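You operate a simulated robot arm through the tools that you are given. There is no shell and no other tool.

You are at the controls of a simulated robot arm. One attempt, no reset.

JOB
Meter the yellow end bar in the magnet drawer, then shut the drawer.
Fine: isolator off first, drawer pulled well out, meter back on its rest. Where these are worked on the way, their far stop is far enough and under half their travel is too little: magnet drawer.

It is judged by the outcome, as a careful person would: the job done as asked, and still so three seconds after it is handed in. It fails if anything else is knocked over, pushed out of place, dropped, spilled or broken.

ROBOT AND FRAMES
A 7-joint arm with a two-finger parallel gripper, fixed in place. Base frame: the origin is at the foot of the arm, x ahead of it, y to its left, z up. Units: mm, degrees, N and s.
With the tool pointing down near the work surface it reaches from about 440 to 900 mm from the base axis. Its first joint turns from -17.0 to 126.0 degrees. Payload 1.57 kg.
The TCP is the grasp point between the finger pads, 30 mm short of the fingertips. In the tool frame z runs along the fingers and y along their closing line. The gripper opens to 80 mm. The fingers are 17 mm wide and 12 mm thick; the gripper's body (40 by 82 mm) begins 80 mm behind the TCP.
Orientation is that of the tool frame in the base frame, as [roll, pitch, yaw] about the fixed x, y, z axes, in that order (R = Rz(yaw) Ry(pitch) Rx(roll)). With the fingers straight down and closing along the base's y, the tool's x points along the base's -x, its y along +y and its z along -z.

CONTROLS
- The arm moves only by the tool move_arm. Its argument "series" is a list of rows, each a list of 6 numbers: the shift along the base's x, y, z in units of 200 mm (1.0 is 200 mm), then the turn, a rotation vector about the base's x, y, z in units of 90 degrees (1.0 is 90 degrees). In form: [[dx, dy, dz, wx, wy, wz], ...]. A call has 1 to 20 rows; each row is the pose to reach, as a shift and turn from the pose commanded when the call began. "fingers" is the opening in per cent of the stroke, from 0 (shut) to 100 (fully open), set as the call begins (left out, the last holds). A call with a number of a shift or a turn outside -1 to 1 is refused whole. Each row takes 0.2 s and may step no farther than 50 mm and 8.6 degrees from the row before; otherwise, or with a gripper value out of range, the whole call is refused. Where a pose cannot be reached the arm comes as near as it can. A force on the tool above 70 N (or 10 N above the force at the start of the call, whichever is more), or a blocked arm, ends the call early, and 0.2 s more pass. Each finger travels about 45 mm/s and halts on what it meets, pressing with about 43 N; the grip force reading is that of the motor and also rises with nothing between the fingers. The clock runs only during rows and for 0.2 s after the last one: add rows that repeat a pose to give the fingers time. It gives the time, the measured TCP pose, the force on the tool (base axes), the opening and the grip force at its end, in the units of the frame above (readings bear some noise), with the torque about the TCP (base axes, N m) and any sound that the robot's microphone picked up.
- Cameras (640 x 400 px; columns grow to the right, rows downward): "scene" is fixed at [49.5, -500.8, 1691]; the picture's right is [0.28, -0.96, 0.00], its down [-0.64, -0.19, -0.75] and it looks along [0.72, 0.21, -0.67] (base axes); focal length 214 px, centre (320, 200). "wrist" rides on the gripper at [72, -6, -122] in the tool frame; the picture's right is [0.09, 1.00, 0.00], its down [-0.84, 0.08, -0.54] and it looks along [-0.54, 0.05, 0.84] (tool axes); focal length 238 px, centre (320, 200). There is no depth. A picture from a camera that has moved, and an enlarged one, comes with that camera's place and axes in the base frame and with its lens.
- grab_frame(camera): a new picture of that camera. It takes no simulated time.
- lift_body(by): slides the trunk up (or, below 0, down) by that many mm; the arm rides with it, the base frame stays. It gives what a move gives, with no picture.
- enlarge(camera, box): a new picture of the part [left, top, right, bottom] of that camera's present view, enlarged. It takes no simulated time.
- hand_in(): hands the job in; it is judged then, once.

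Nothing tells you positions but the pictures and the camera data. Unless the task says otherwise, let go and move clear before handing in.

The tools are called after ">>>" as a command line: name --pt "numbers of a row" for each row, then --argument value for the rest, lists and objects as JSON in quotes. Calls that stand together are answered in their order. move_arm: Moves the arm, as the interface text tells. Its arguments: {"type":"object","properties":{"series":{"type":"array","items":{"type":"array","items":{"type":"number"}}},"fingers":{"type":"number"}},"required":["series"]} The other tools are called the same way: lift_body (by) slides the trunk up or down; grab_frame (camera) takes a picture; enlarge (camera, box) takes an enlarged picture of a part of a camera's view; hand_in () hands the job in.

At the start:

```text
time: 0.0
position: [511.9, -25.9, 1470.4]
orientation: [179.9, 0.0, 180.0]
wrist_force: [-0.5, 1.0, -0.4]
wrist_torque: [0.05, 0.02, 0.01]
finger_gap: 80.3
gripper_force: 0.1
trunk travel left (down, up): [-725.0, 65.0]
```

scene: 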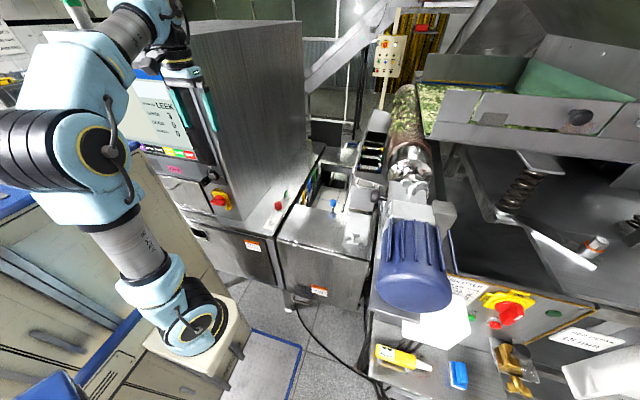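
wrist: 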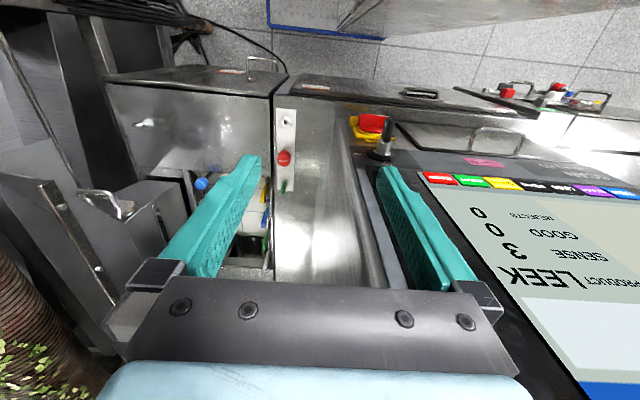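

I see a cluttered food plant scene with a control cabinet, a motor/auger, isolators (red on yellow), and a bench with a yellow meter in the foreground. I'll look closer at several regions before moving.

>>> enlarge --camera "scene" --box '[360, 270, 640, 400]'

>>> enlarge --camera "scene" --box '[160, 120, 440, 310]'

>>> enlarge --camera "scene" --box '[280, 120, 420, 220]'

>>> enlarge --camera "scene" --box '[340, 0, 640, 200]'

>>> enlarge --camera "wrist" --box '[100, 60, 400, 290]'

```text
2.29 times, centred on (500, 335) of scene
camera zoom: at [49.5, -500.8, 1691.0], right [0.28, -0.96, 0.0], down [-0.64, -0.19, -0.75], along [0.72, 0.21, -0.67], focal length 490 px, centre (-91, -109)
```

zoom: 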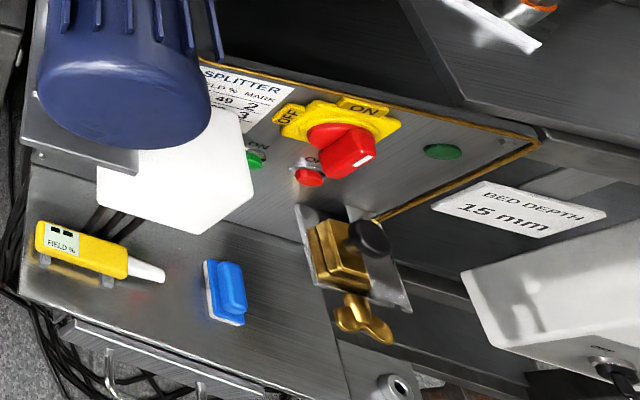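

```text
2.11 times, centred on (300, 215) of scene
camera zoom: at [49.5, -500.8, 1691.0], right [0.28, -0.96, 0.0], down [-0.64, -0.19, -0.75], along [0.72, 0.21, -0.67], focal length 452 px, centre (362, 168)
```

zoom: 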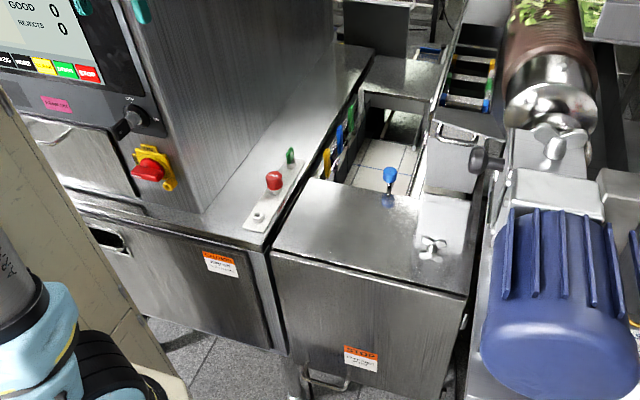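

```text
4.00 times, centred on (350, 170) of scene
camera zoom: at [49.5, -500.8, 1691.0], right [0.28, -0.96, 0.0], down [-0.64, -0.19, -0.75], along [0.72, 0.21, -0.67], focal length 858 px, centre (200, 320)
```

zoom: 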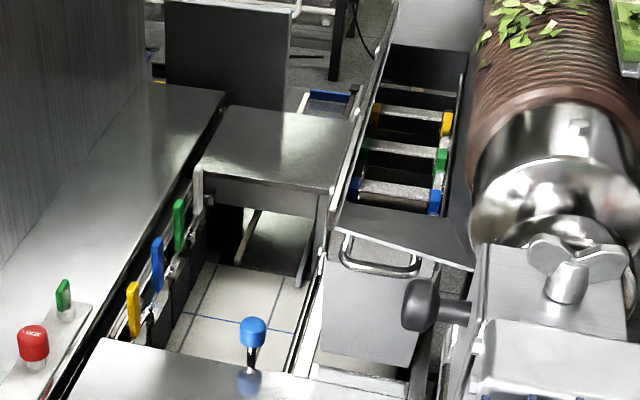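

```text
2.00 times, centred on (490, 100) of scene
camera zoom: at [49.5, -500.8, 1691.0], right [0.28, -0.96, 0.0], down [-0.64, -0.19, -0.75], along [0.72, 0.21, -0.67], focal length 429 px, centre (-20, 400)
```

zoom: 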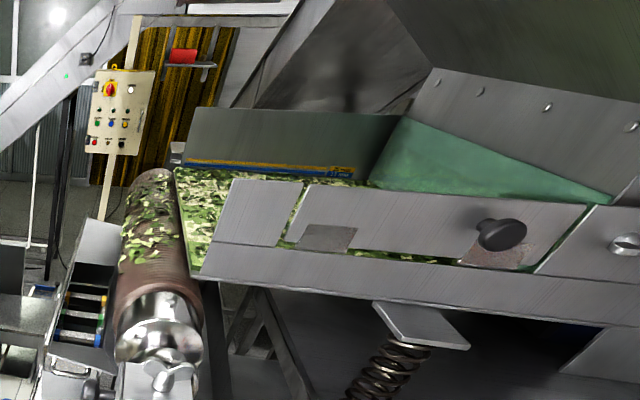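

```text
1.74 times, centred on (250, 175) of wrist
camera zoom: at [439.9, -33.6, 1592.3], right [-0.09, 1.0, 0.0], down [0.84, 0.08, 0.54], along [0.54, 0.05, -0.84], focal length 414 px, centre (442, 244)
```

zoom: 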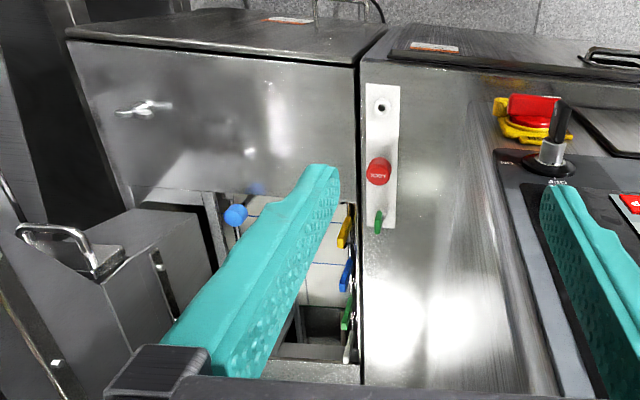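

The bench with the yellow "FIELD %" device appears far to the right (y≈-700). I'll check the left side and other parts too, before judging where the reachable work is.

>>> enlarge --camera "scene" --box '[0, 200, 320, 400]'

>>> enlarge --camera "scene" --box '[0, 0, 320, 200]'

>>> enlarge --camera "scene" --box '[360, 330, 480, 400]'

>>> enlarge --camera "wrist" --box '[0, 0, 160, 100]'

>>> enlarge --camera "wrist" --box '[320, 0, 640, 200]'

```text
2.00 times, centred on (160, 300) of scene
camera zoom: at [49.5, -500.8, 1691.0], right [0.28, -0.96, 0.0], down [-0.64, -0.19, -0.75], along [0.72, 0.21, -0.67], focal length 429 px, centre (640, 0)
```

zoom: 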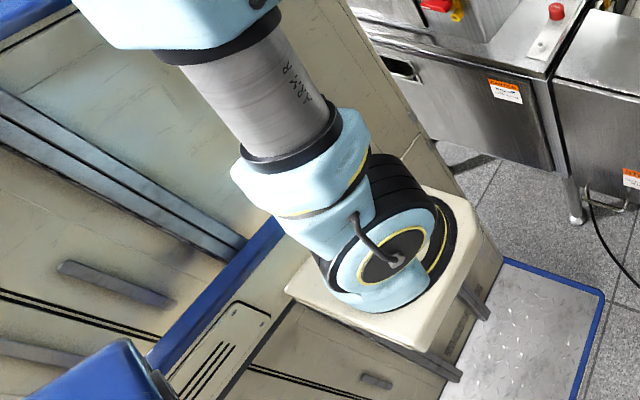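

```text
2.00 times, centred on (160, 100) of scene
camera zoom: at [49.5, -500.8, 1691.0], right [0.28, -0.96, 0.0], down [-0.64, -0.19, -0.75], along [0.72, 0.21, -0.67], focal length 429 px, centre (640, 400)
```

zoom: 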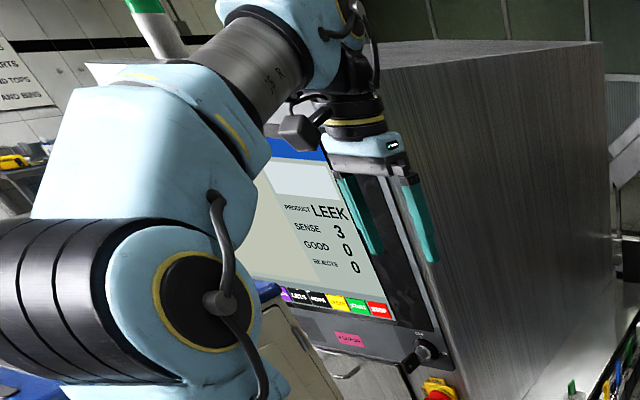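

```text
5.33 times, centred on (420, 365) of scene
camera zoom: at [49.5, -500.8, 1691.0], right [0.28, -0.96, 0.0], down [-0.64, -0.19, -0.75], along [0.72, 0.21, -0.67], focal length 1144 px, centre (-213, -680)
```

zoom: 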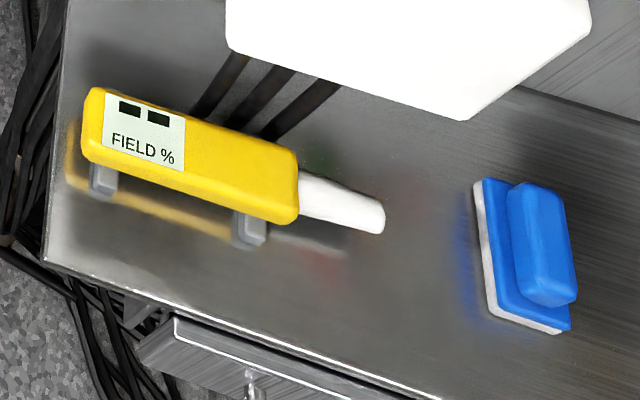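

```text
4.00 times, centred on (80, 50) of wrist
camera zoom: at [439.9, -33.6, 1592.3], right [-0.09, 1.0, 0.0], down [0.84, 0.08, 0.54], along [0.54, 0.05, -0.84], focal length 953 px, centre (1280, 800)
```

zoom: 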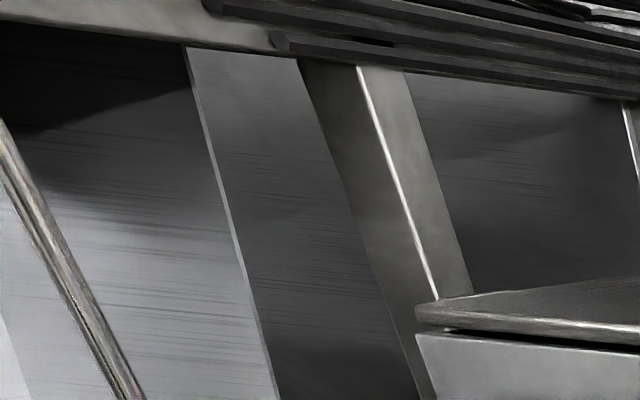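

```text
2.00 times, centred on (480, 100) of wrist
camera zoom: at [439.9, -33.6, 1592.3], right [-0.09, 1.0, 0.0], down [0.84, 0.08, 0.54], along [0.54, 0.05, -0.84], focal length 477 px, centre (0, 400)
```

zoom: 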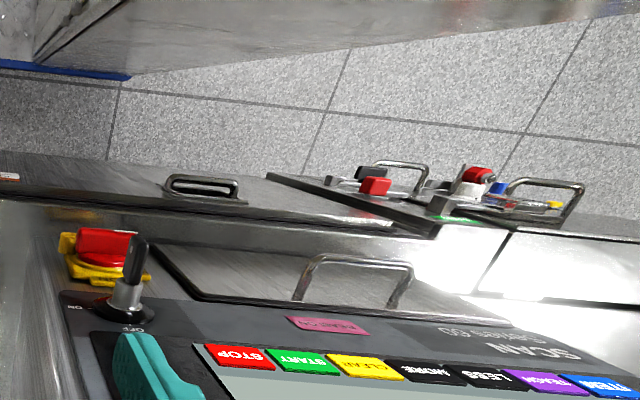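

There is a further unit with handles and coloured parts to the left (+y) in the wrist view. Let me look closer at it.

>>> enlarge --camera "wrist" --box '[440, 60, 640, 185]'

>>> enlarge --camera "wrist" --box '[460, 70, 600, 120]'

```text
3.20 times, centred on (540, 122) of wrist
camera zoom: at [439.9, -33.6, 1592.3], right [-0.09, 1.0, 0.0], down [0.84, 0.08, 0.54], along [0.54, 0.05, -0.84], focal length 763 px, centre (-384, 448)
```

zoom: 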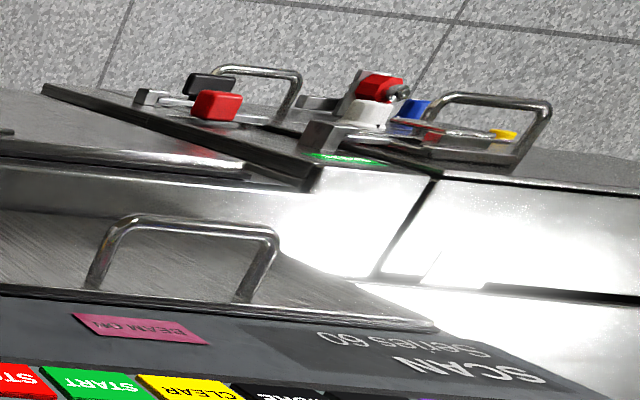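

```text
4.57 times, centred on (530, 95) of wrist
camera zoom: at [439.9, -33.6, 1592.3], right [-0.09, 1.0, 0.0], down [0.84, 0.08, 0.54], along [0.54, 0.05, -0.84], focal length 1090 px, centre (-640, 680)
```

zoom: 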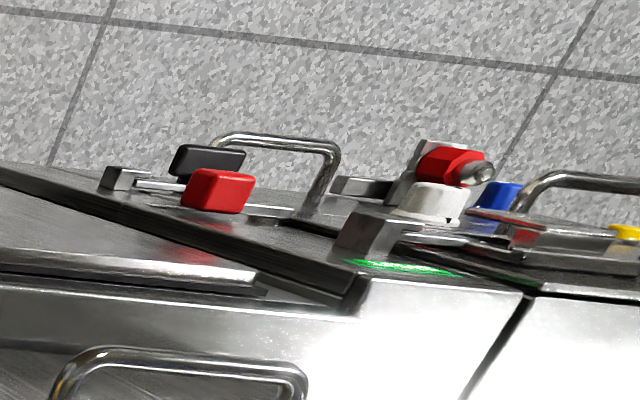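

The left station seems in the reachable arc. I'll swing the arm left in steps, at this height, to look at it.

>>> move_arm --pt "0.002 0.2235 0 0 0 0.0556" --pt "-0.016 0.4465 0 0 0 0.1111" --pt "-0.0535 0.667 0 0 0 0.1667" --pt "-0.11 0.883 0 0 0 0.2222"

>>> grab_frame --camera "wrist"

>>> grab_frame --camera "scene"

```text
time: 1.0
position: [490.7, 152.9, 1469.4]
orientation: [-179.8, 0.0, -159.9]
wrist_force: [-0.3, -1.4, 0.7]
wrist_torque: [0.04, -0.01, 0.02]
finger_gap: 79.9
gripper_force: 0.1
trunk travel left (down, up): [-725.0, 65.0]
```

```text
taken
camera wrist: at [425.5, 119.9, 1591.4], right [-0.43, 0.9, 0.0], down [0.76, 0.36, 0.54], along [0.49, 0.23, -0.84], focal length 238 px, centre (320, 200)
```

wrist: 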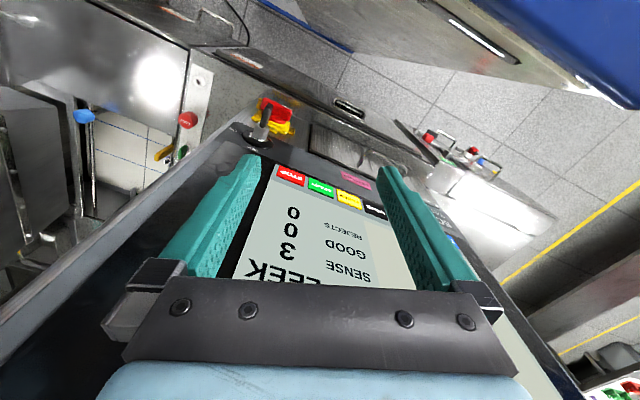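

```text
taken
```

scene: 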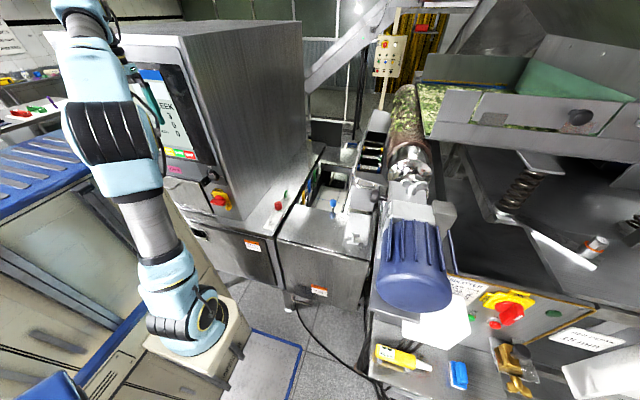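

More units appear on the left (another handle panel, a table with coloured items). I'll keep swinging left to see it.

>>> move_arm --pt "-0.075 0.211 0 0 0 0.0556" --pt "-0.168 0.414 0 0 0 0.1111" --pt "-0.2785 0.6085 0 0 0 0.1667" --pt "-0.4055 0.7925 0 0 0 0.2222"

>>> grab_frame --camera "wrist"

>>> grab_frame --camera "scene"

```text
time: 2.0
position: [410.4, 271.3, 1447.1]
orientation: [179.8, 0.3, -140.8]
wrist_force: [31.3, 19.2, 11.9]
wrist_torque: [0.24, 0.74, -1.34]
finger_gap: 75.0
gripper_force: 0.1
out of reach, approached as far as the arm can: row 3, 4
trunk travel left (down, up): [-725.0, 65.0]
```

```text
taken
camera wrist: at [358.8, 218.0, 1568.7], right [-0.7, 0.71, 0.0], down [0.6, 0.59, 0.55], along [0.39, 0.39, -0.84], focal length 238 px, centre (320, 200)
```

wrist: 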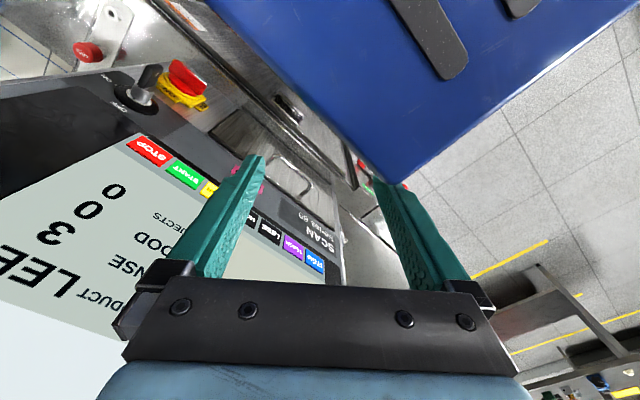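

```text
taken
```

scene: 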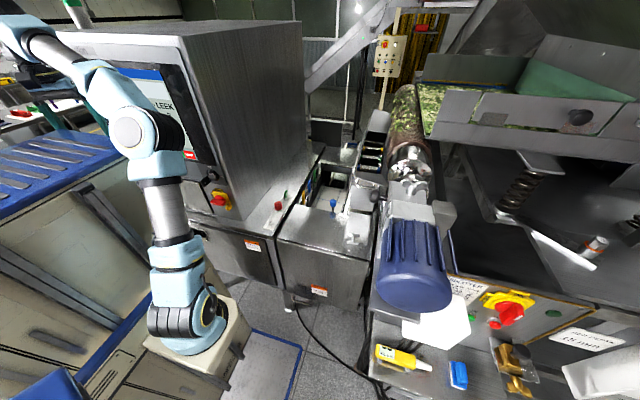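

The last rows were out of reach and the tool feels about 38 N; something may be touching. I'll check closely before backing off.

>>> enlarge --camera "scene" --box '[0, 0, 240, 150]'

>>> enlarge --camera "scene" --box '[0, 100, 240, 250]'

>>> move_arm --pt "0 0 0 0 0 0"

```text
2.67 times, centred on (120, 75) of scene
camera zoom: at [49.5, -500.8, 1691.0], right [0.28, -0.96, 0.0], down [-0.64, -0.19, -0.75], along [0.72, 0.21, -0.67], focal length 572 px, centre (853, 533)
```

zoom: 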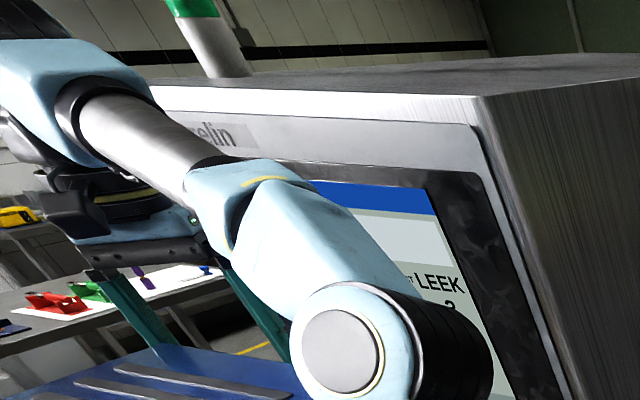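

```text
2.67 times, centred on (120, 175) of scene
camera zoom: at [49.5, -500.8, 1691.0], right [0.28, -0.96, 0.0], down [-0.64, -0.19, -0.75], along [0.72, 0.21, -0.67], focal length 572 px, centre (853, 267)
```

zoom: 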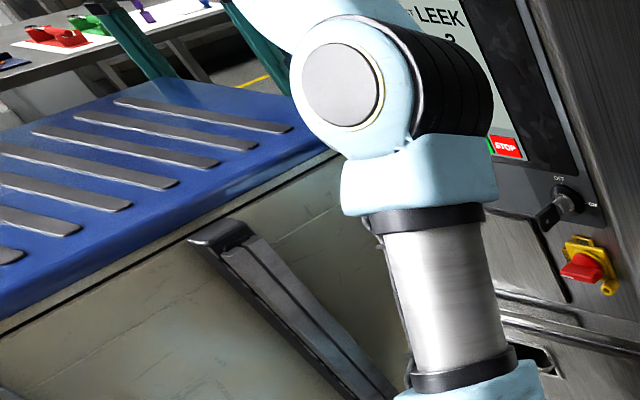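

```text
time: 2.4
position: [410.4, 272.4, 1446.9]
orientation: [179.9, 0.4, -140.4]
wrist_force: [44.3, 27.5, 20.3]
wrist_torque: [0.35, 0.98, -1.88]
finger_gap: 74.0
gripper_force: 0.0
trunk travel left (down, up): [-725.0, 65.0]
```

The +y finger is pressing against a blue-topped tall cabinet corner near (380, 290, 1450). I'll back off along the path I came on.

>>> move_arm --pt "0.127 -0.184 0 0 0 -0.0556" --pt "0.2375 -0.3785 0 0 0 -0.1111" --pt "0.33 -0.58 0 0 0 -0.1667" --pt "0.4055 -0.7925 0 0 0 -0.2222"

>>> grab_frame --camera "wrist"

>>> enlarge --camera "scene" --box '[0, 100, 240, 250]'

```text
time: 2.7
position: [416.6, 263.4, 1445.2]
orientation: [179.2, 0.6, -141.9]
wrist_force: [20.2, 34.7, -0.2]
wrist_torque: [-0.38, 0.25, -1.86]
finger_gap: 80.1
gripper_force: 0.1
trunk travel left (down, up): [-725.0, 65.0]
stopped in row 1: the force on the tool passed its limit at 81 N (the readings are from after the stop); the commanded pose is now the measured one
```

```text
taken
camera wrist: at [362.6, 211.5, 1566.6], right [-0.69, 0.73, 0.01], down [0.61, 0.57, 0.55], along [0.4, 0.39, -0.83], focal length 238 px, centre (320, 200)
```

wrist: 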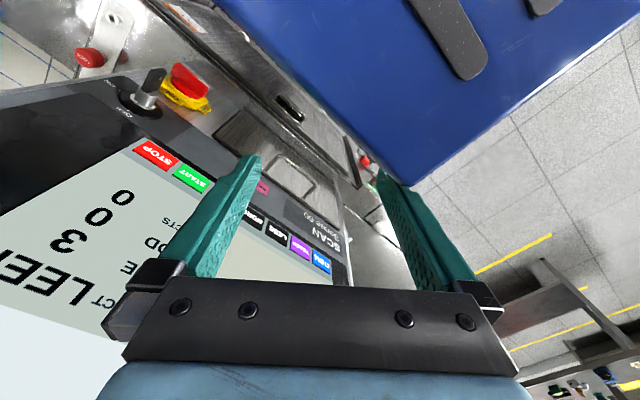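

```text
2.67 times, centred on (120, 175) of scene
camera zoom: at [49.5, -500.8, 1691.0], right [0.28, -0.96, 0.0], down [-0.64, -0.19, -0.75], along [0.72, 0.21, -0.67], focal length 572 px, centre (853, 267)
```

zoom: 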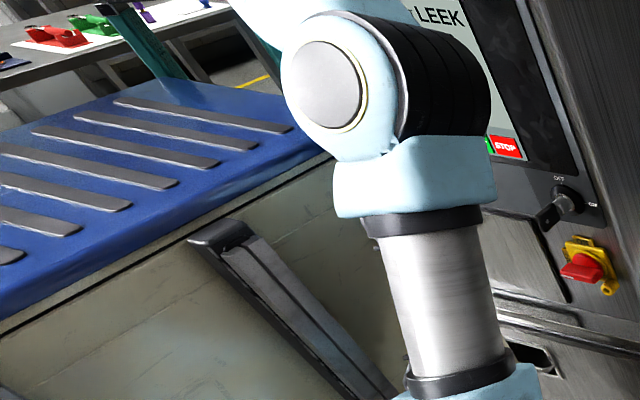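

The finger is caught on the cabinet corner's edge, so I'll first move outward (+x, slightly +y), then see.

>>> move_arm --pt "0.1 0.06 0 0 0 0" --pt "0.2 0.1 0 0 0 0"

>>> grab_frame --camera "wrist"

```text
time: 3.3
position: [450.2, 268.9, 1438.6]
orientation: [179.3, 0.4, -141.4]
wrist_force: [-0.1, 0.8, -1.1]
wrist_torque: [0.0, 0.0, 0.01]
finger_gap: 80.0
gripper_force: 0.1
out of reach, approached as far as the arm can: row 1, 2
trunk travel left (down, up): [-725.0, 65.0]
```

```text
taken
camera wrist: at [397.5, 216.1, 1560.3], right [-0.69, 0.72, 0.01], down [0.61, 0.57, 0.55], along [0.39, 0.39, -0.84], focal length 238 px, centre (320, 200)
```

wrist: 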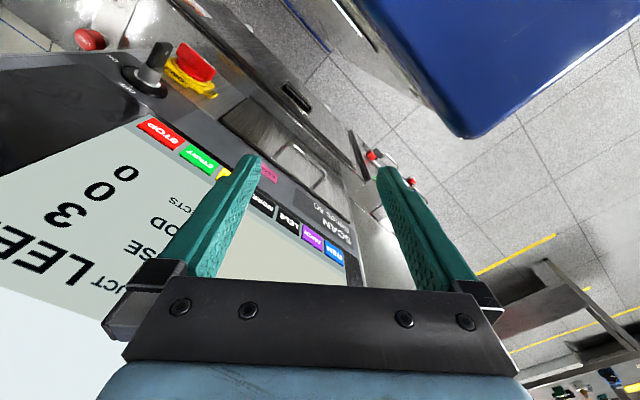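

Free again. The last rows being out of reach at about +30° suggests the arm's range runs mostly to the right, so the splitter bench (field meter, drawer, isolator) is likely the reachable work area. I'll swing back right.

>>> move_arm --pt "0.05 -0.2 0.02 0 0 -0.055" --pt "0.09 -0.4 0.05 0 0 -0.11" --pt "0.13 -0.62 0.08 0 0 -0.17" --pt "0.17 -0.84 0.12 0 0 -0.23"

```text
time: 4.3
position: [483.7, 102.3, 1462.5]
orientation: [179.5, 0.4, -162.3]
wrist_force: [0.9, 1.1, 0.6]
wrist_torque: [-0.05, 0.01, -0.03]
finger_gap: 80.0
gripper_force: 0.1
trunk travel left (down, up): [-725.0, 65.0]
```

>>> move_arm --pt "0.04 -0.24 0.01 0 0 -0.077" --pt "0.08 -0.48 0.02 0 0 -0.154" --pt "0.1 -0.72 0.03 0 0 -0.231" --pt "0.08 -0.95 0.03 0 0 -0.308"

>>> grab_frame --camera "wrist"

>>> grab_frame --camera "scene"

```text
time: 5.3
position: [500.4, -87.8, 1469.8]
orientation: [179.5, 0.4, 170.0]
wrist_force: [0.1, -0.7, 0.9]
wrist_torque: [-0.03, 0.03, -0.01]
finger_gap: 79.9
gripper_force: 0.1
trunk travel left (down, up): [-725.0, 65.0]
```

```text
taken
camera wrist: at [427.0, -83.4, 1591.5], right [0.08, 1.0, 0.01], down [0.83, -0.07, 0.55], along [0.55, -0.04, -0.84], focal length 238 px, centre (320, 200)
```

wrist: 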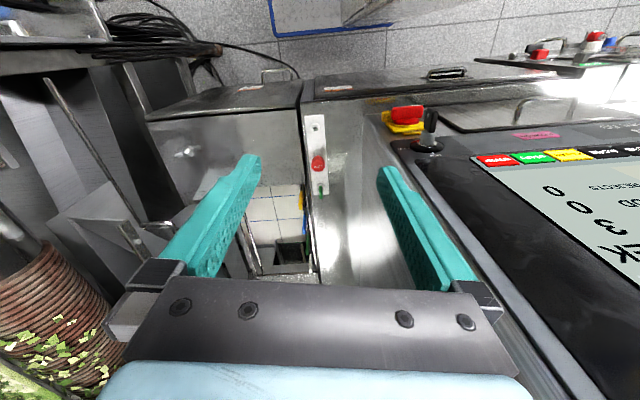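

```text
taken
```

scene: 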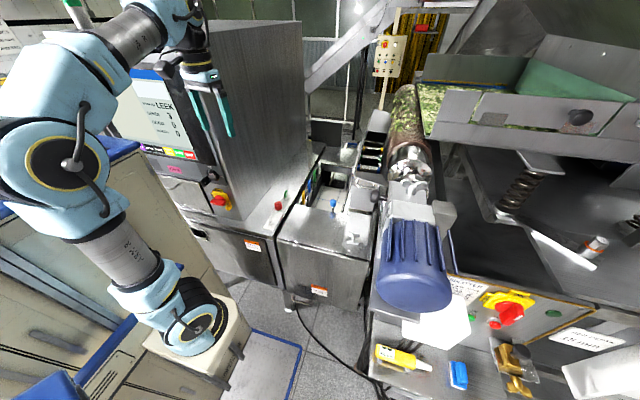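

>>> move_arm --pt "-0.049 -0.216 0 0 0 -0.0556" --pt "-0.116 -0.427 0 0 0 -0.1111" --pt "-0.2015 -0.6315 0 0 0 -0.1667" --pt "-0.305 -0.8275 0 0 0 -0.2222"

>>> grab_frame --camera "wrist"

>>> grab_frame --camera "scene"

```text
time: 6.3
position: [438.8, -253.5, 1468.9]
orientation: [179.4, 0.4, 149.9]
wrist_force: [0.0, 0.6, 0.5]
wrist_torque: [-0.03, 0.03, 0.01]
finger_gap: 79.9
gripper_force: 0.1
trunk travel left (down, up): [-725.0, 65.0]
```

```text
taken
camera wrist: at [371.7, -224.3, 1591.1], right [0.42, 0.91, 0.01], down [0.76, -0.35, 0.55], along [0.5, -0.22, -0.84], focal length 238 px, centre (320, 200)
```

wrist: 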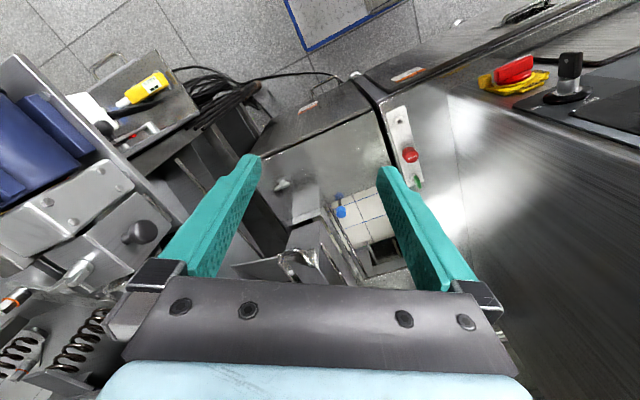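

```text
taken
```

scene: 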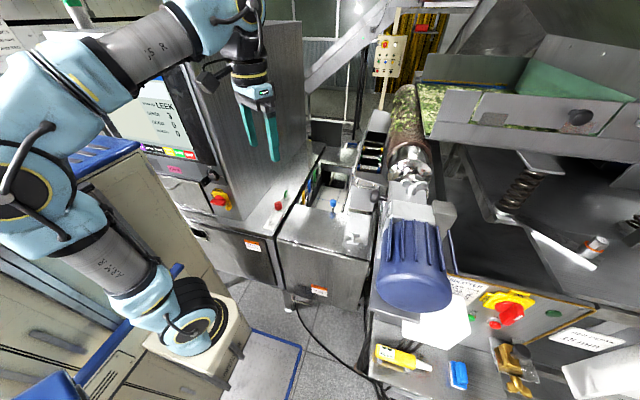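

>>> move_arm --pt "-0.1195 -0.1865 0 0 0 -0.0556" --pt "-0.255 -0.362 0 0 0 -0.1111" --pt "-0.405 -0.525 0 0 0 -0.1667" --pt "-0.569 -0.674 0 0 0 -0.2222"

>>> grab_frame --camera "wrist"

>>> grab_frame --camera "scene"

```text
time: 7.3
position: [325.0, -388.2, 1469.5]
orientation: [179.5, 0.5, 129.9]
wrist_force: [-0.3, 0.3, 0.5]
wrist_torque: [-0.01, 0.02, 0.02]
finger_gap: 80.2
gripper_force: 0.0
trunk travel left (down, up): [-725.0, 65.0]
```

```text
taken
camera wrist: at [272.5, -339.3, 1591.3], right [0.7, 0.71, 0.01], down [0.59, -0.59, 0.55], along [0.39, -0.38, -0.84], focal length 238 px, centre (320, 200)
```

wrist: 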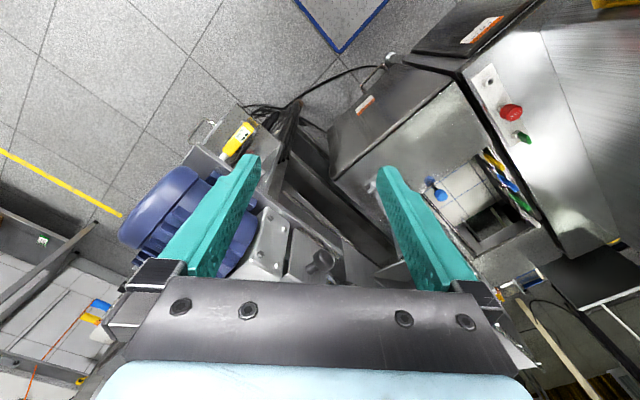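

```text
taken
```

scene: 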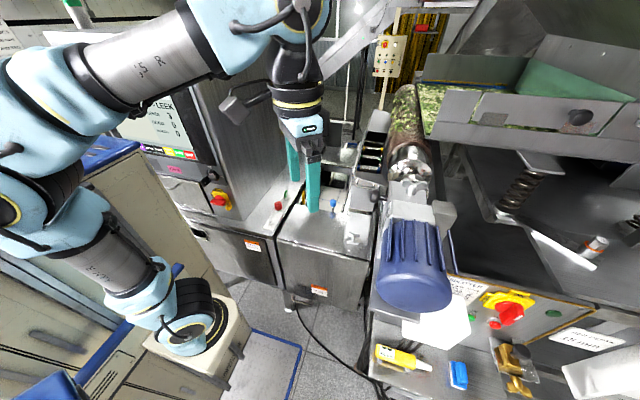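

The arm reaches this side. I'll zoom the wrist views for triangulation of the meter, drawer and isolator.

>>> enlarge --camera "wrist" --box '[180, 90, 340, 190]'

>>> enlarge --camera "wrist" --box '[240, 150, 480, 300]'

>>> enlarge --camera "scene" --box '[440, 270, 560, 345]'

>>> enlarge --camera "scene" --box '[340, 100, 440, 200]'

```text
4.00 times, centred on (260, 140) of wrist
camera zoom: at [272.5, -339.3, 1591.3], right [0.7, 0.71, 0.01], down [0.59, -0.59, 0.55], along [0.39, -0.38, -0.84], focal length 953 px, centre (560, 440)
```

zoom: 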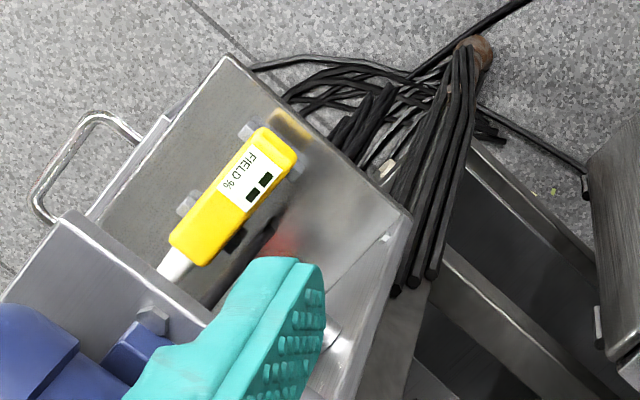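

```text
2.67 times, centred on (360, 225) of wrist
camera zoom: at [272.5, -339.3, 1591.3], right [0.7, 0.71, 0.01], down [0.59, -0.59, 0.55], along [0.39, -0.38, -0.84], focal length 636 px, centre (213, 133)
```

zoom: 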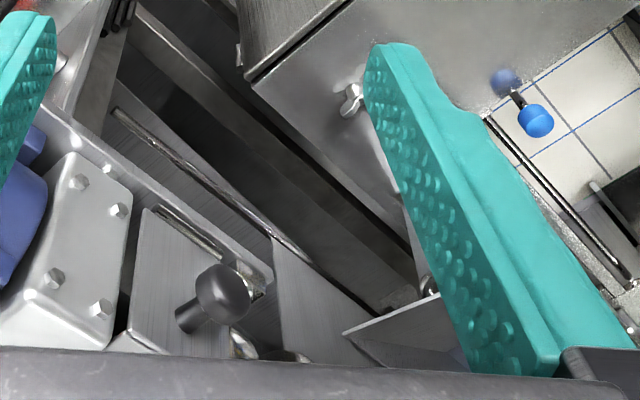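

```text
5.33 times, centred on (500, 308) of scene
camera zoom: at [49.5, -500.8, 1691.0], right [0.28, -0.96, 0.0], down [-0.64, -0.19, -0.75], along [0.72, 0.21, -0.67], focal length 1144 px, centre (-640, -373)
```

zoom: 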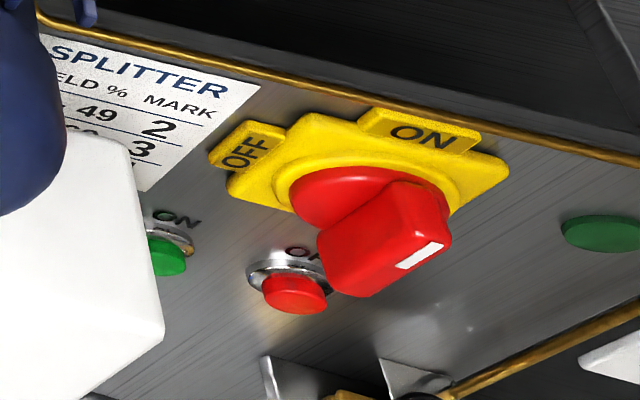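

```text
4.00 times, centred on (390, 150) of scene
camera zoom: at [49.5, -500.8, 1691.0], right [0.28, -0.96, 0.0], down [-0.64, -0.19, -0.75], along [0.72, 0.21, -0.67], focal length 858 px, centre (40, 400)
```

zoom: 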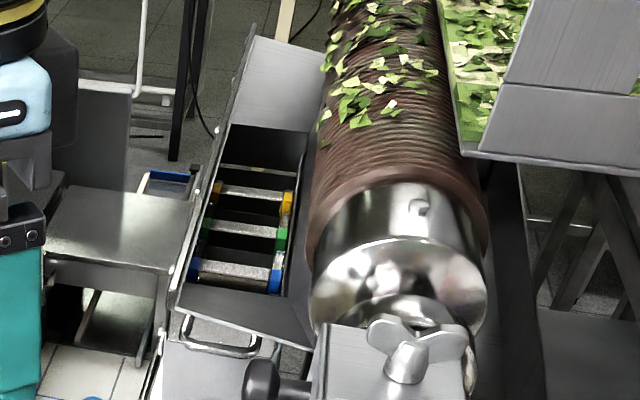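

The meter triangulates to about (272, -667, 916), lying along y with its probe toward -y. I'll swing further right for a better view of the bench and isolator.

>>> move_arm --pt "-0.1765 -0.134 0 0 0 -0.0556" --pt "-0.3635 -0.2525 0 0 0 -0.1111" --pt "-0.5605 -0.354 0 0 0 -0.1667" --pt "-0.7655 -0.4385 0 0 0 -0.2222"

>>> grab_frame --camera "wrist"

>>> grab_frame --camera "scene"

```text
time: 8.3
position: [171.8, -476.7, 1469.6]
orientation: [179.5, 0.3, 110.0]
wrist_force: [0.2, 0.3, -0.5]
wrist_torque: [0.0, 0.05, -0.03]
finger_gap: 80.3
gripper_force: 0.0
trunk travel left (down, up): [-725.0, 65.0]
```

```text
taken
camera wrist: at [139.2, -412.1, 1590.4], right [0.9, 0.43, 0.01], down [0.35, -0.76, 0.55], along [0.24, -0.49, -0.84], focal length 238 px, centre (320, 200)
```

wrist: 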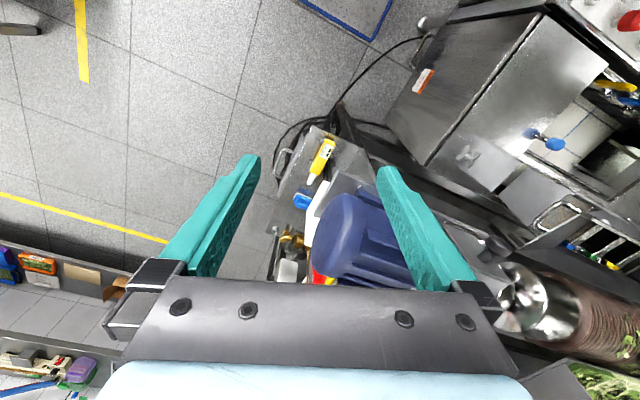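

```text
taken
```

scene: 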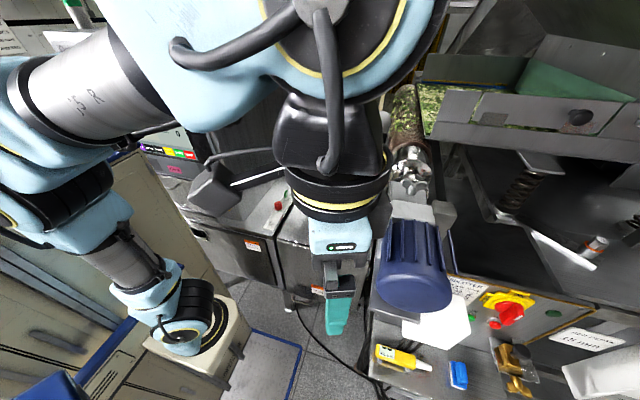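

>>> enlarge --camera "wrist" --box '[250, 120, 410, 290]'

>>> enlarge --camera "wrist" --box '[480, 120, 640, 290]'

```text
2.35 times, centred on (330, 205) of wrist
camera zoom: at [139.2, -412.1, 1590.4], right [0.9, 0.43, 0.01], down [0.35, -0.76, 0.55], along [0.24, -0.49, -0.84], focal length 561 px, centre (296, 188)
```

zoom: 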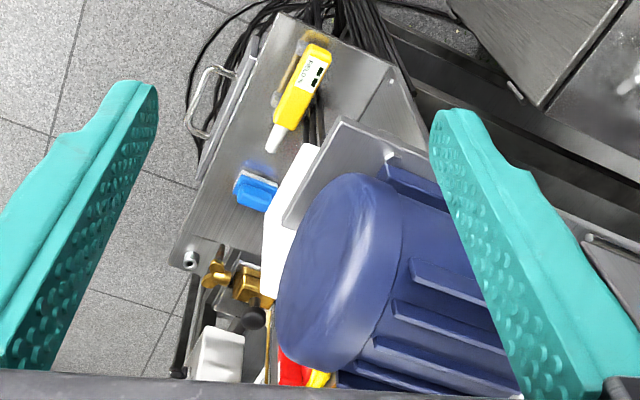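

```text
2.35 times, centred on (560, 205) of wrist
camera zoom: at [139.2, -412.1, 1590.4], right [0.9, 0.43, 0.01], down [0.35, -0.76, 0.55], along [0.24, -0.49, -0.84], focal length 561 px, centre (-245, 188)
```

zoom: 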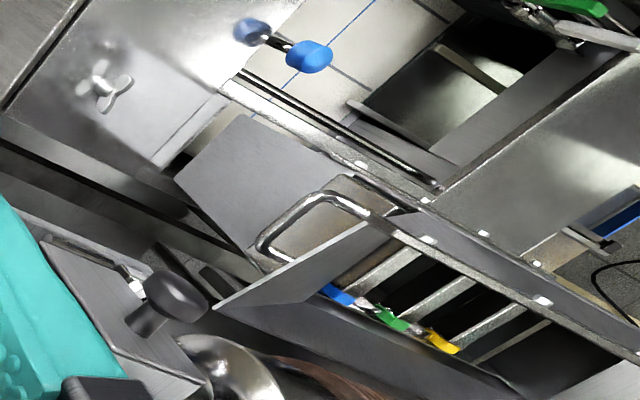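

The isolator looks to be near (346, -858, 1187) on a panel behind the motor, and the motor hangs above the bench at about (255+, -600, 1347). I'll lower the trunk a bit to look under the motor, checking the arm's clearance.

>>> lift_body --by -120

>>> grab_frame --camera "scene"

>>> grab_frame --camera "wrist"

```text
time: 9.8
position: [171.9, -476.9, 1349.5]
orientation: [179.5, 0.4, 110.0]
wrist_force: [0.1, 0.5, -0.6]
wrist_torque: [-0.02, 0.01, -0.01]
finger_gap: 79.9
gripper_force: 0.0
trunk travel left (down, up): [-605.0, 185.0]
```

```text
taken
```

scene: 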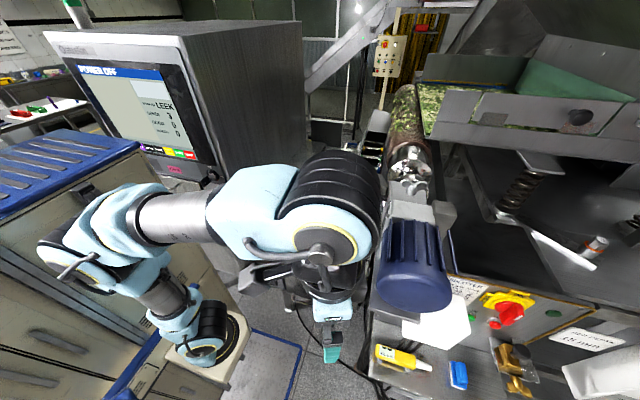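

```text
taken
camera wrist: at [139.0, -412.1, 1470.5], right [0.9, 0.43, 0.01], down [0.35, -0.76, 0.55], along [0.24, -0.49, -0.84], focal length 238 px, centre (320, 200)
```

wrist: 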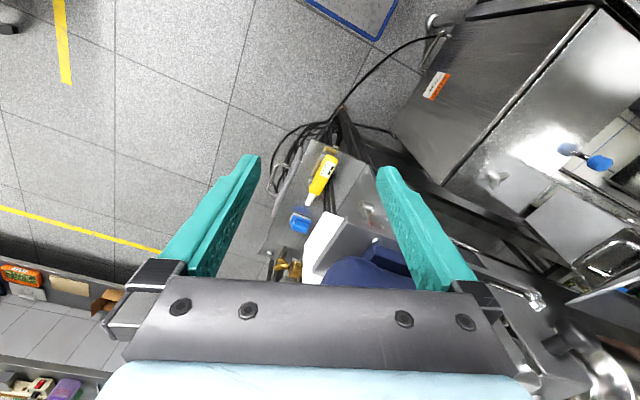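

>>> enlarge --camera "scene" --box '[0, 200, 320, 400]'

>>> enlarge --camera "wrist" --box '[250, 120, 410, 290]'

```text
2.00 times, centred on (160, 300) of scene
camera zoom: at [49.5, -500.8, 1691.0], right [0.28, -0.96, 0.0], down [-0.64, -0.19, -0.75], along [0.72, 0.21, -0.67], focal length 429 px, centre (640, 0)
```

zoom: 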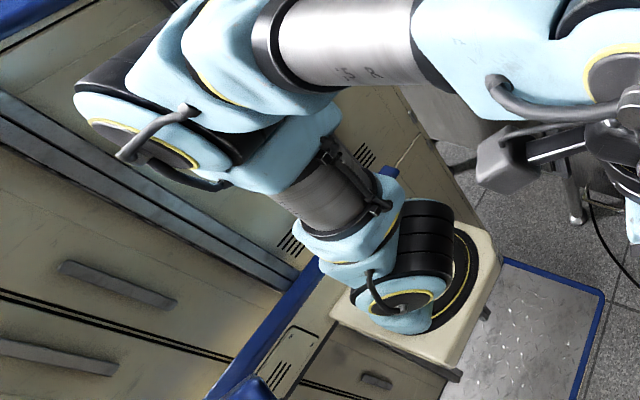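

```text
2.35 times, centred on (330, 205) of wrist
camera zoom: at [139.0, -412.1, 1470.5], right [0.9, 0.43, 0.01], down [0.35, -0.76, 0.55], along [0.24, -0.49, -0.84], focal length 561 px, centre (296, 188)
```

zoom: 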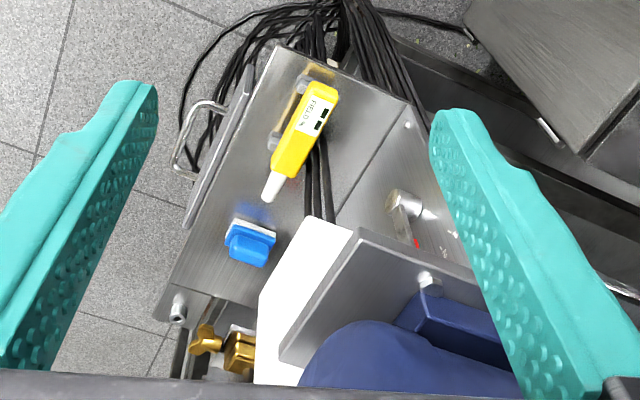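

Clearer now: the bench's front edge is near x≈220 and the meter sits on two rest brackets. Next I'll move along -y on the open side (x≈100) and turn the camera to face +x toward the isolator panel.

>>> move_arm --pt "-0.07 -0.18 0 0 0 0.0867" --pt "-0.14 -0.36 0 0 0 0.1733" --pt "-0.21 -0.54 0 0 0 0.26" --pt "-0.28 -0.72 0 0 0 0.3467" --pt "-0.35 -0.9 0 0 0 0.4333"

>>> grab_frame --camera "wrist"

>>> grab_frame --camera "scene"

```text
time: 11.0
position: [104.6, -641.0, 1335.6]
orientation: [179.5, 0.5, 148.9]
wrist_force: [-0.3, 0.7, -0.2]
wrist_torque: [-0.09, 0.04, 0.02]
finger_gap: 80.1
gripper_force: 0.1
out of reach, approached as far as the arm can: row 5
trunk travel left (down, up): [-605.0, 185.0]
```

```text
taken
camera wrist: at [37.3, -612.8, 1458.1], right [0.43, 0.9, 0.01], down [0.75, -0.37, 0.55], along [0.5, -0.23, -0.84], focal length 238 px, centre (320, 200)
```

wrist: 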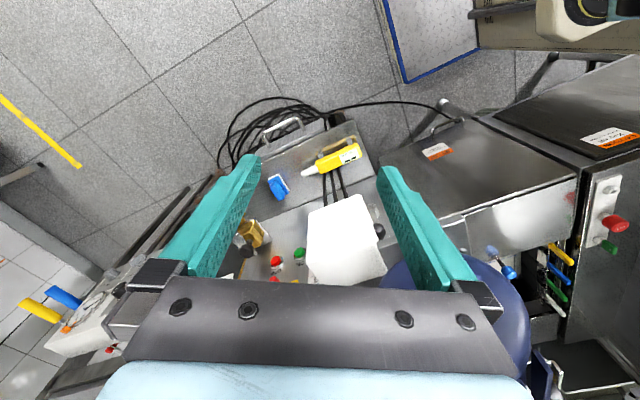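

```text
taken
```

scene: 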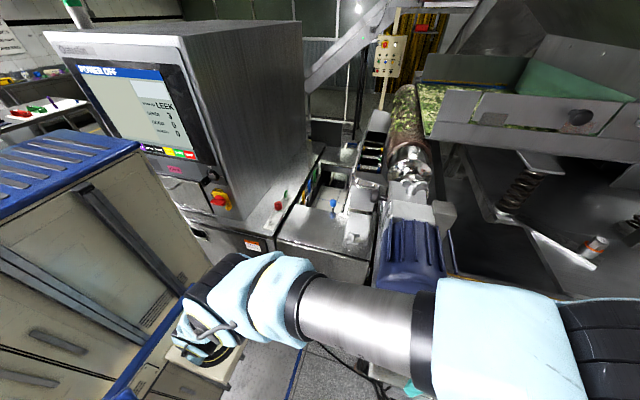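

>>> enlarge --camera "wrist" --box '[220, 130, 400, 290]'

```text
2.50 times, centred on (310, 210) of wrist
camera zoom: at [37.3, -612.8, 1458.1], right [0.43, 0.9, 0.01], down [0.75, -0.37, 0.55], along [0.5, -0.23, -0.84], focal length 596 px, centre (345, 175)
```

zoom: 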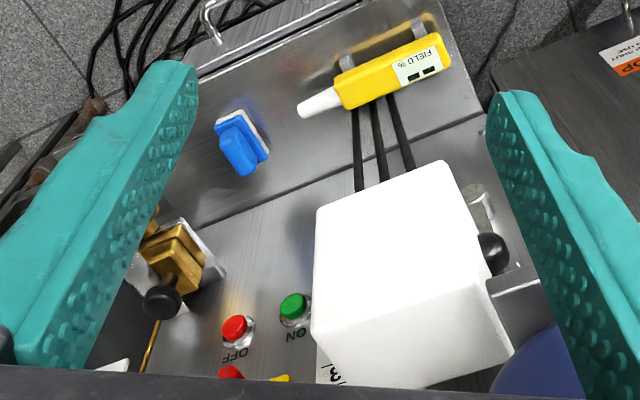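

The red button triangulates well at (363, -876, 1084), so the isolator is just above, around (345, -857, 1175), on an upright panel facing the robot. I'll lower the trunk and tilt the tool toward +x to face it.

>>> lift_body --by -120

>>> move_arm --pt "-0.03 -0.06 0 0 0 0.08" --pt "-0.06 -0.12 0 0 0 0.16" --pt "-0.1 -0.18 0 0 0 0.24" --pt "-0.14 -0.24 0 0 0 0.34"

>>> grab_frame --camera "wrist"

>>> grab_frame --camera "scene"

```text
time: 12.5
position: [103.9, -642.1, 1217.1]
orientation: [179.4, 0.4, 149.0]
wrist_force: [-0.4, 0.0, 0.5]
wrist_torque: [0.01, 0.02, 0.01]
finger_gap: 80.1
gripper_force: 0.0
trunk travel left (down, up): [-485.0, 305.0]
```

```text
refused: row 4 steps farther than a row can; nothing moved
```

```text
taken
camera wrist: at [37.3, -612.3, 1338.4], right [0.43, 0.9, 0.01], down [0.75, -0.37, 0.55], along [0.5, -0.23, -0.84], focal length 238 px, centre (320, 200)
```

wrist: 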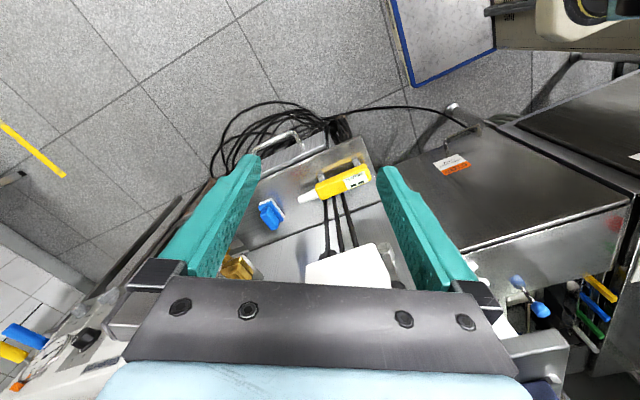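

```text
taken
```

scene: 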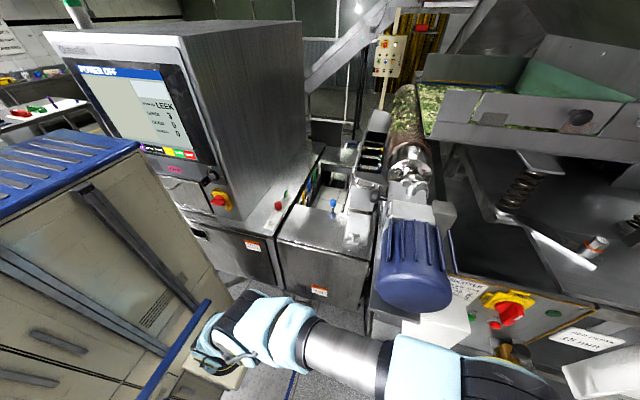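

>>> move_arm --pt "-0.03 -0.06 0 0 0 0.086" --pt "-0.06 -0.12 0 0 0 0.172" --pt "-0.1 -0.18 0 0 0 0.258" --pt "-0.14 -0.24 0 0 0 0.344"

>>> move_arm --pt "0 -0.06 0 0 -0.0833 0" --pt "0 -0.12 0 0 -0.1667 0" --pt "0 -0.18 0 0 -0.25 0" --pt "0 -0.24 0 0 -0.3333 0" --pt "0 -0.3 0 0 -0.4167 0" --pt "0 -0.36 0 0 -0.5 0"

>>> grab_frame --camera "wrist"

>>> grab_frame --camera "scene"

```text
time: 13.5
position: [76.2, -663.3, 1200.5]
orientation: [179.6, 0.5, 178.1]
wrist_force: [0.6, -0.2, 0.3]
wrist_torque: [0.02, 0.0, 0.0]
finger_gap: 80.6
gripper_force: 0.0
out of reach, approached as far as the arm can: row 1, 2, 3, 4
trunk travel left (down, up): [-485.0, 305.0]
```

```text
time: 14.9
position: [97.2, -692.2, 1220.6]
orientation: [178.7, 44.4, 174.4]
wrist_force: [-0.3, -0.3, 1.5]
wrist_torque: [-0.06, 0.04, -0.08]
finger_gap: 80.1
gripper_force: 0.0
out of reach, approached as far as the arm can: row 1, 2, 3, 4, 5, 6
trunk travel left (down, up): [-485.0, 305.0]
```

```text
taken
camera wrist: at [-40.6, -689.5, 1258.1], right [0.02, 1.0, -0.05], down [0.22, 0.04, 0.97], along [0.98, -0.03, -0.22], focal length 238 px, centre (320, 200)
```

wrist: 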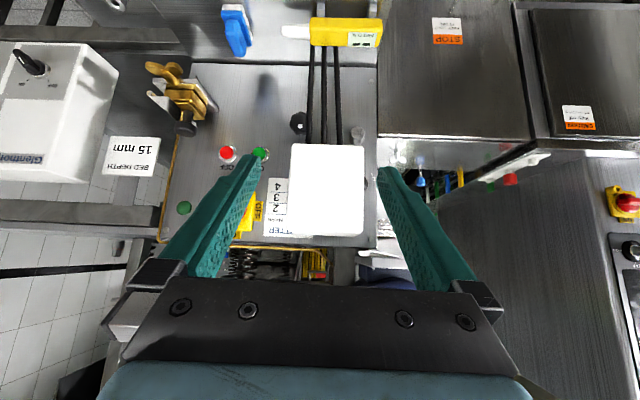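

```text
taken
```

scene: 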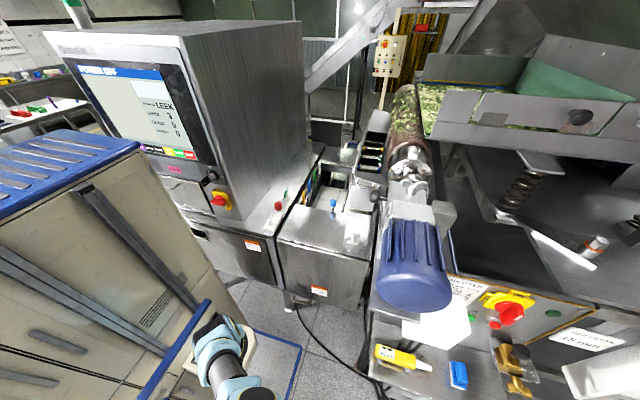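

This upside-down view shows the whole panel (SPLITTER card, buttons, isolator hidden behind the finger). I'll shift slightly for a clear look.

>>> enlarge --camera "wrist" --box '[140, 0, 400, 290]'

>>> move_arm --pt "0.1 0 0 0 0 0" --pt "0.2 -0.1 0 0 -0.07 0" --pt "0.2 -0.3 0 0 -0.14 0"

>>> grab_frame --camera "wrist"

```text
1.38 times, centred on (270, 145) of wrist
camera zoom: at [-40.6, -689.5, 1258.1], right [0.02, 1.0, -0.05], down [0.22, 0.04, 0.97], along [0.98, -0.03, -0.22], focal length 329 px, centre (389, 276)
```

zoom: 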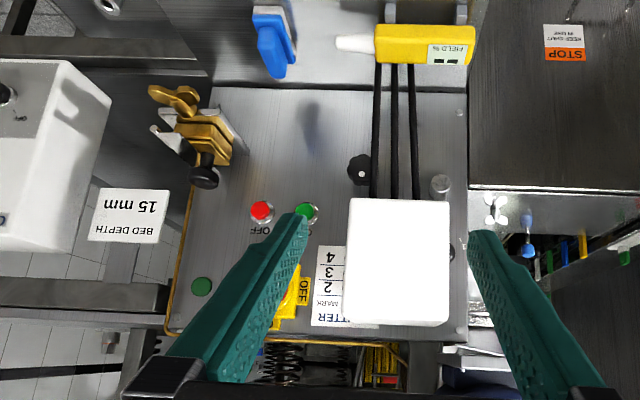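

```text
time: 15.7
position: [138.8, -737.5, 1214.5]
orientation: [176.3, 57.0, 172.3]
wrist_force: [-0.2, -0.1, 1.8]
wrist_torque: [-0.02, 0.08, -0.09]
finger_gap: 80.0
gripper_force: 0.0
out of reach, approached as far as the arm can: row 3
trunk travel left (down, up): [-485.0, 305.0]
```

```text
taken
camera wrist: at [-3.2, -734.5, 1221.3], right [0.03, 1.0, -0.04], down [0.0, 0.04, 1.0], along [1.0, -0.03, 0.0], focal length 238 px, centre (320, 200)
```

wrist: 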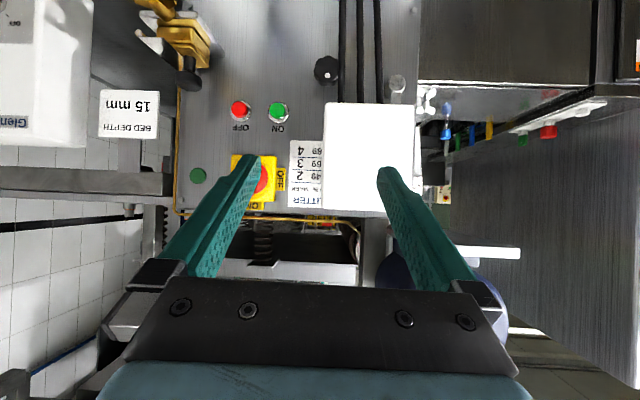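

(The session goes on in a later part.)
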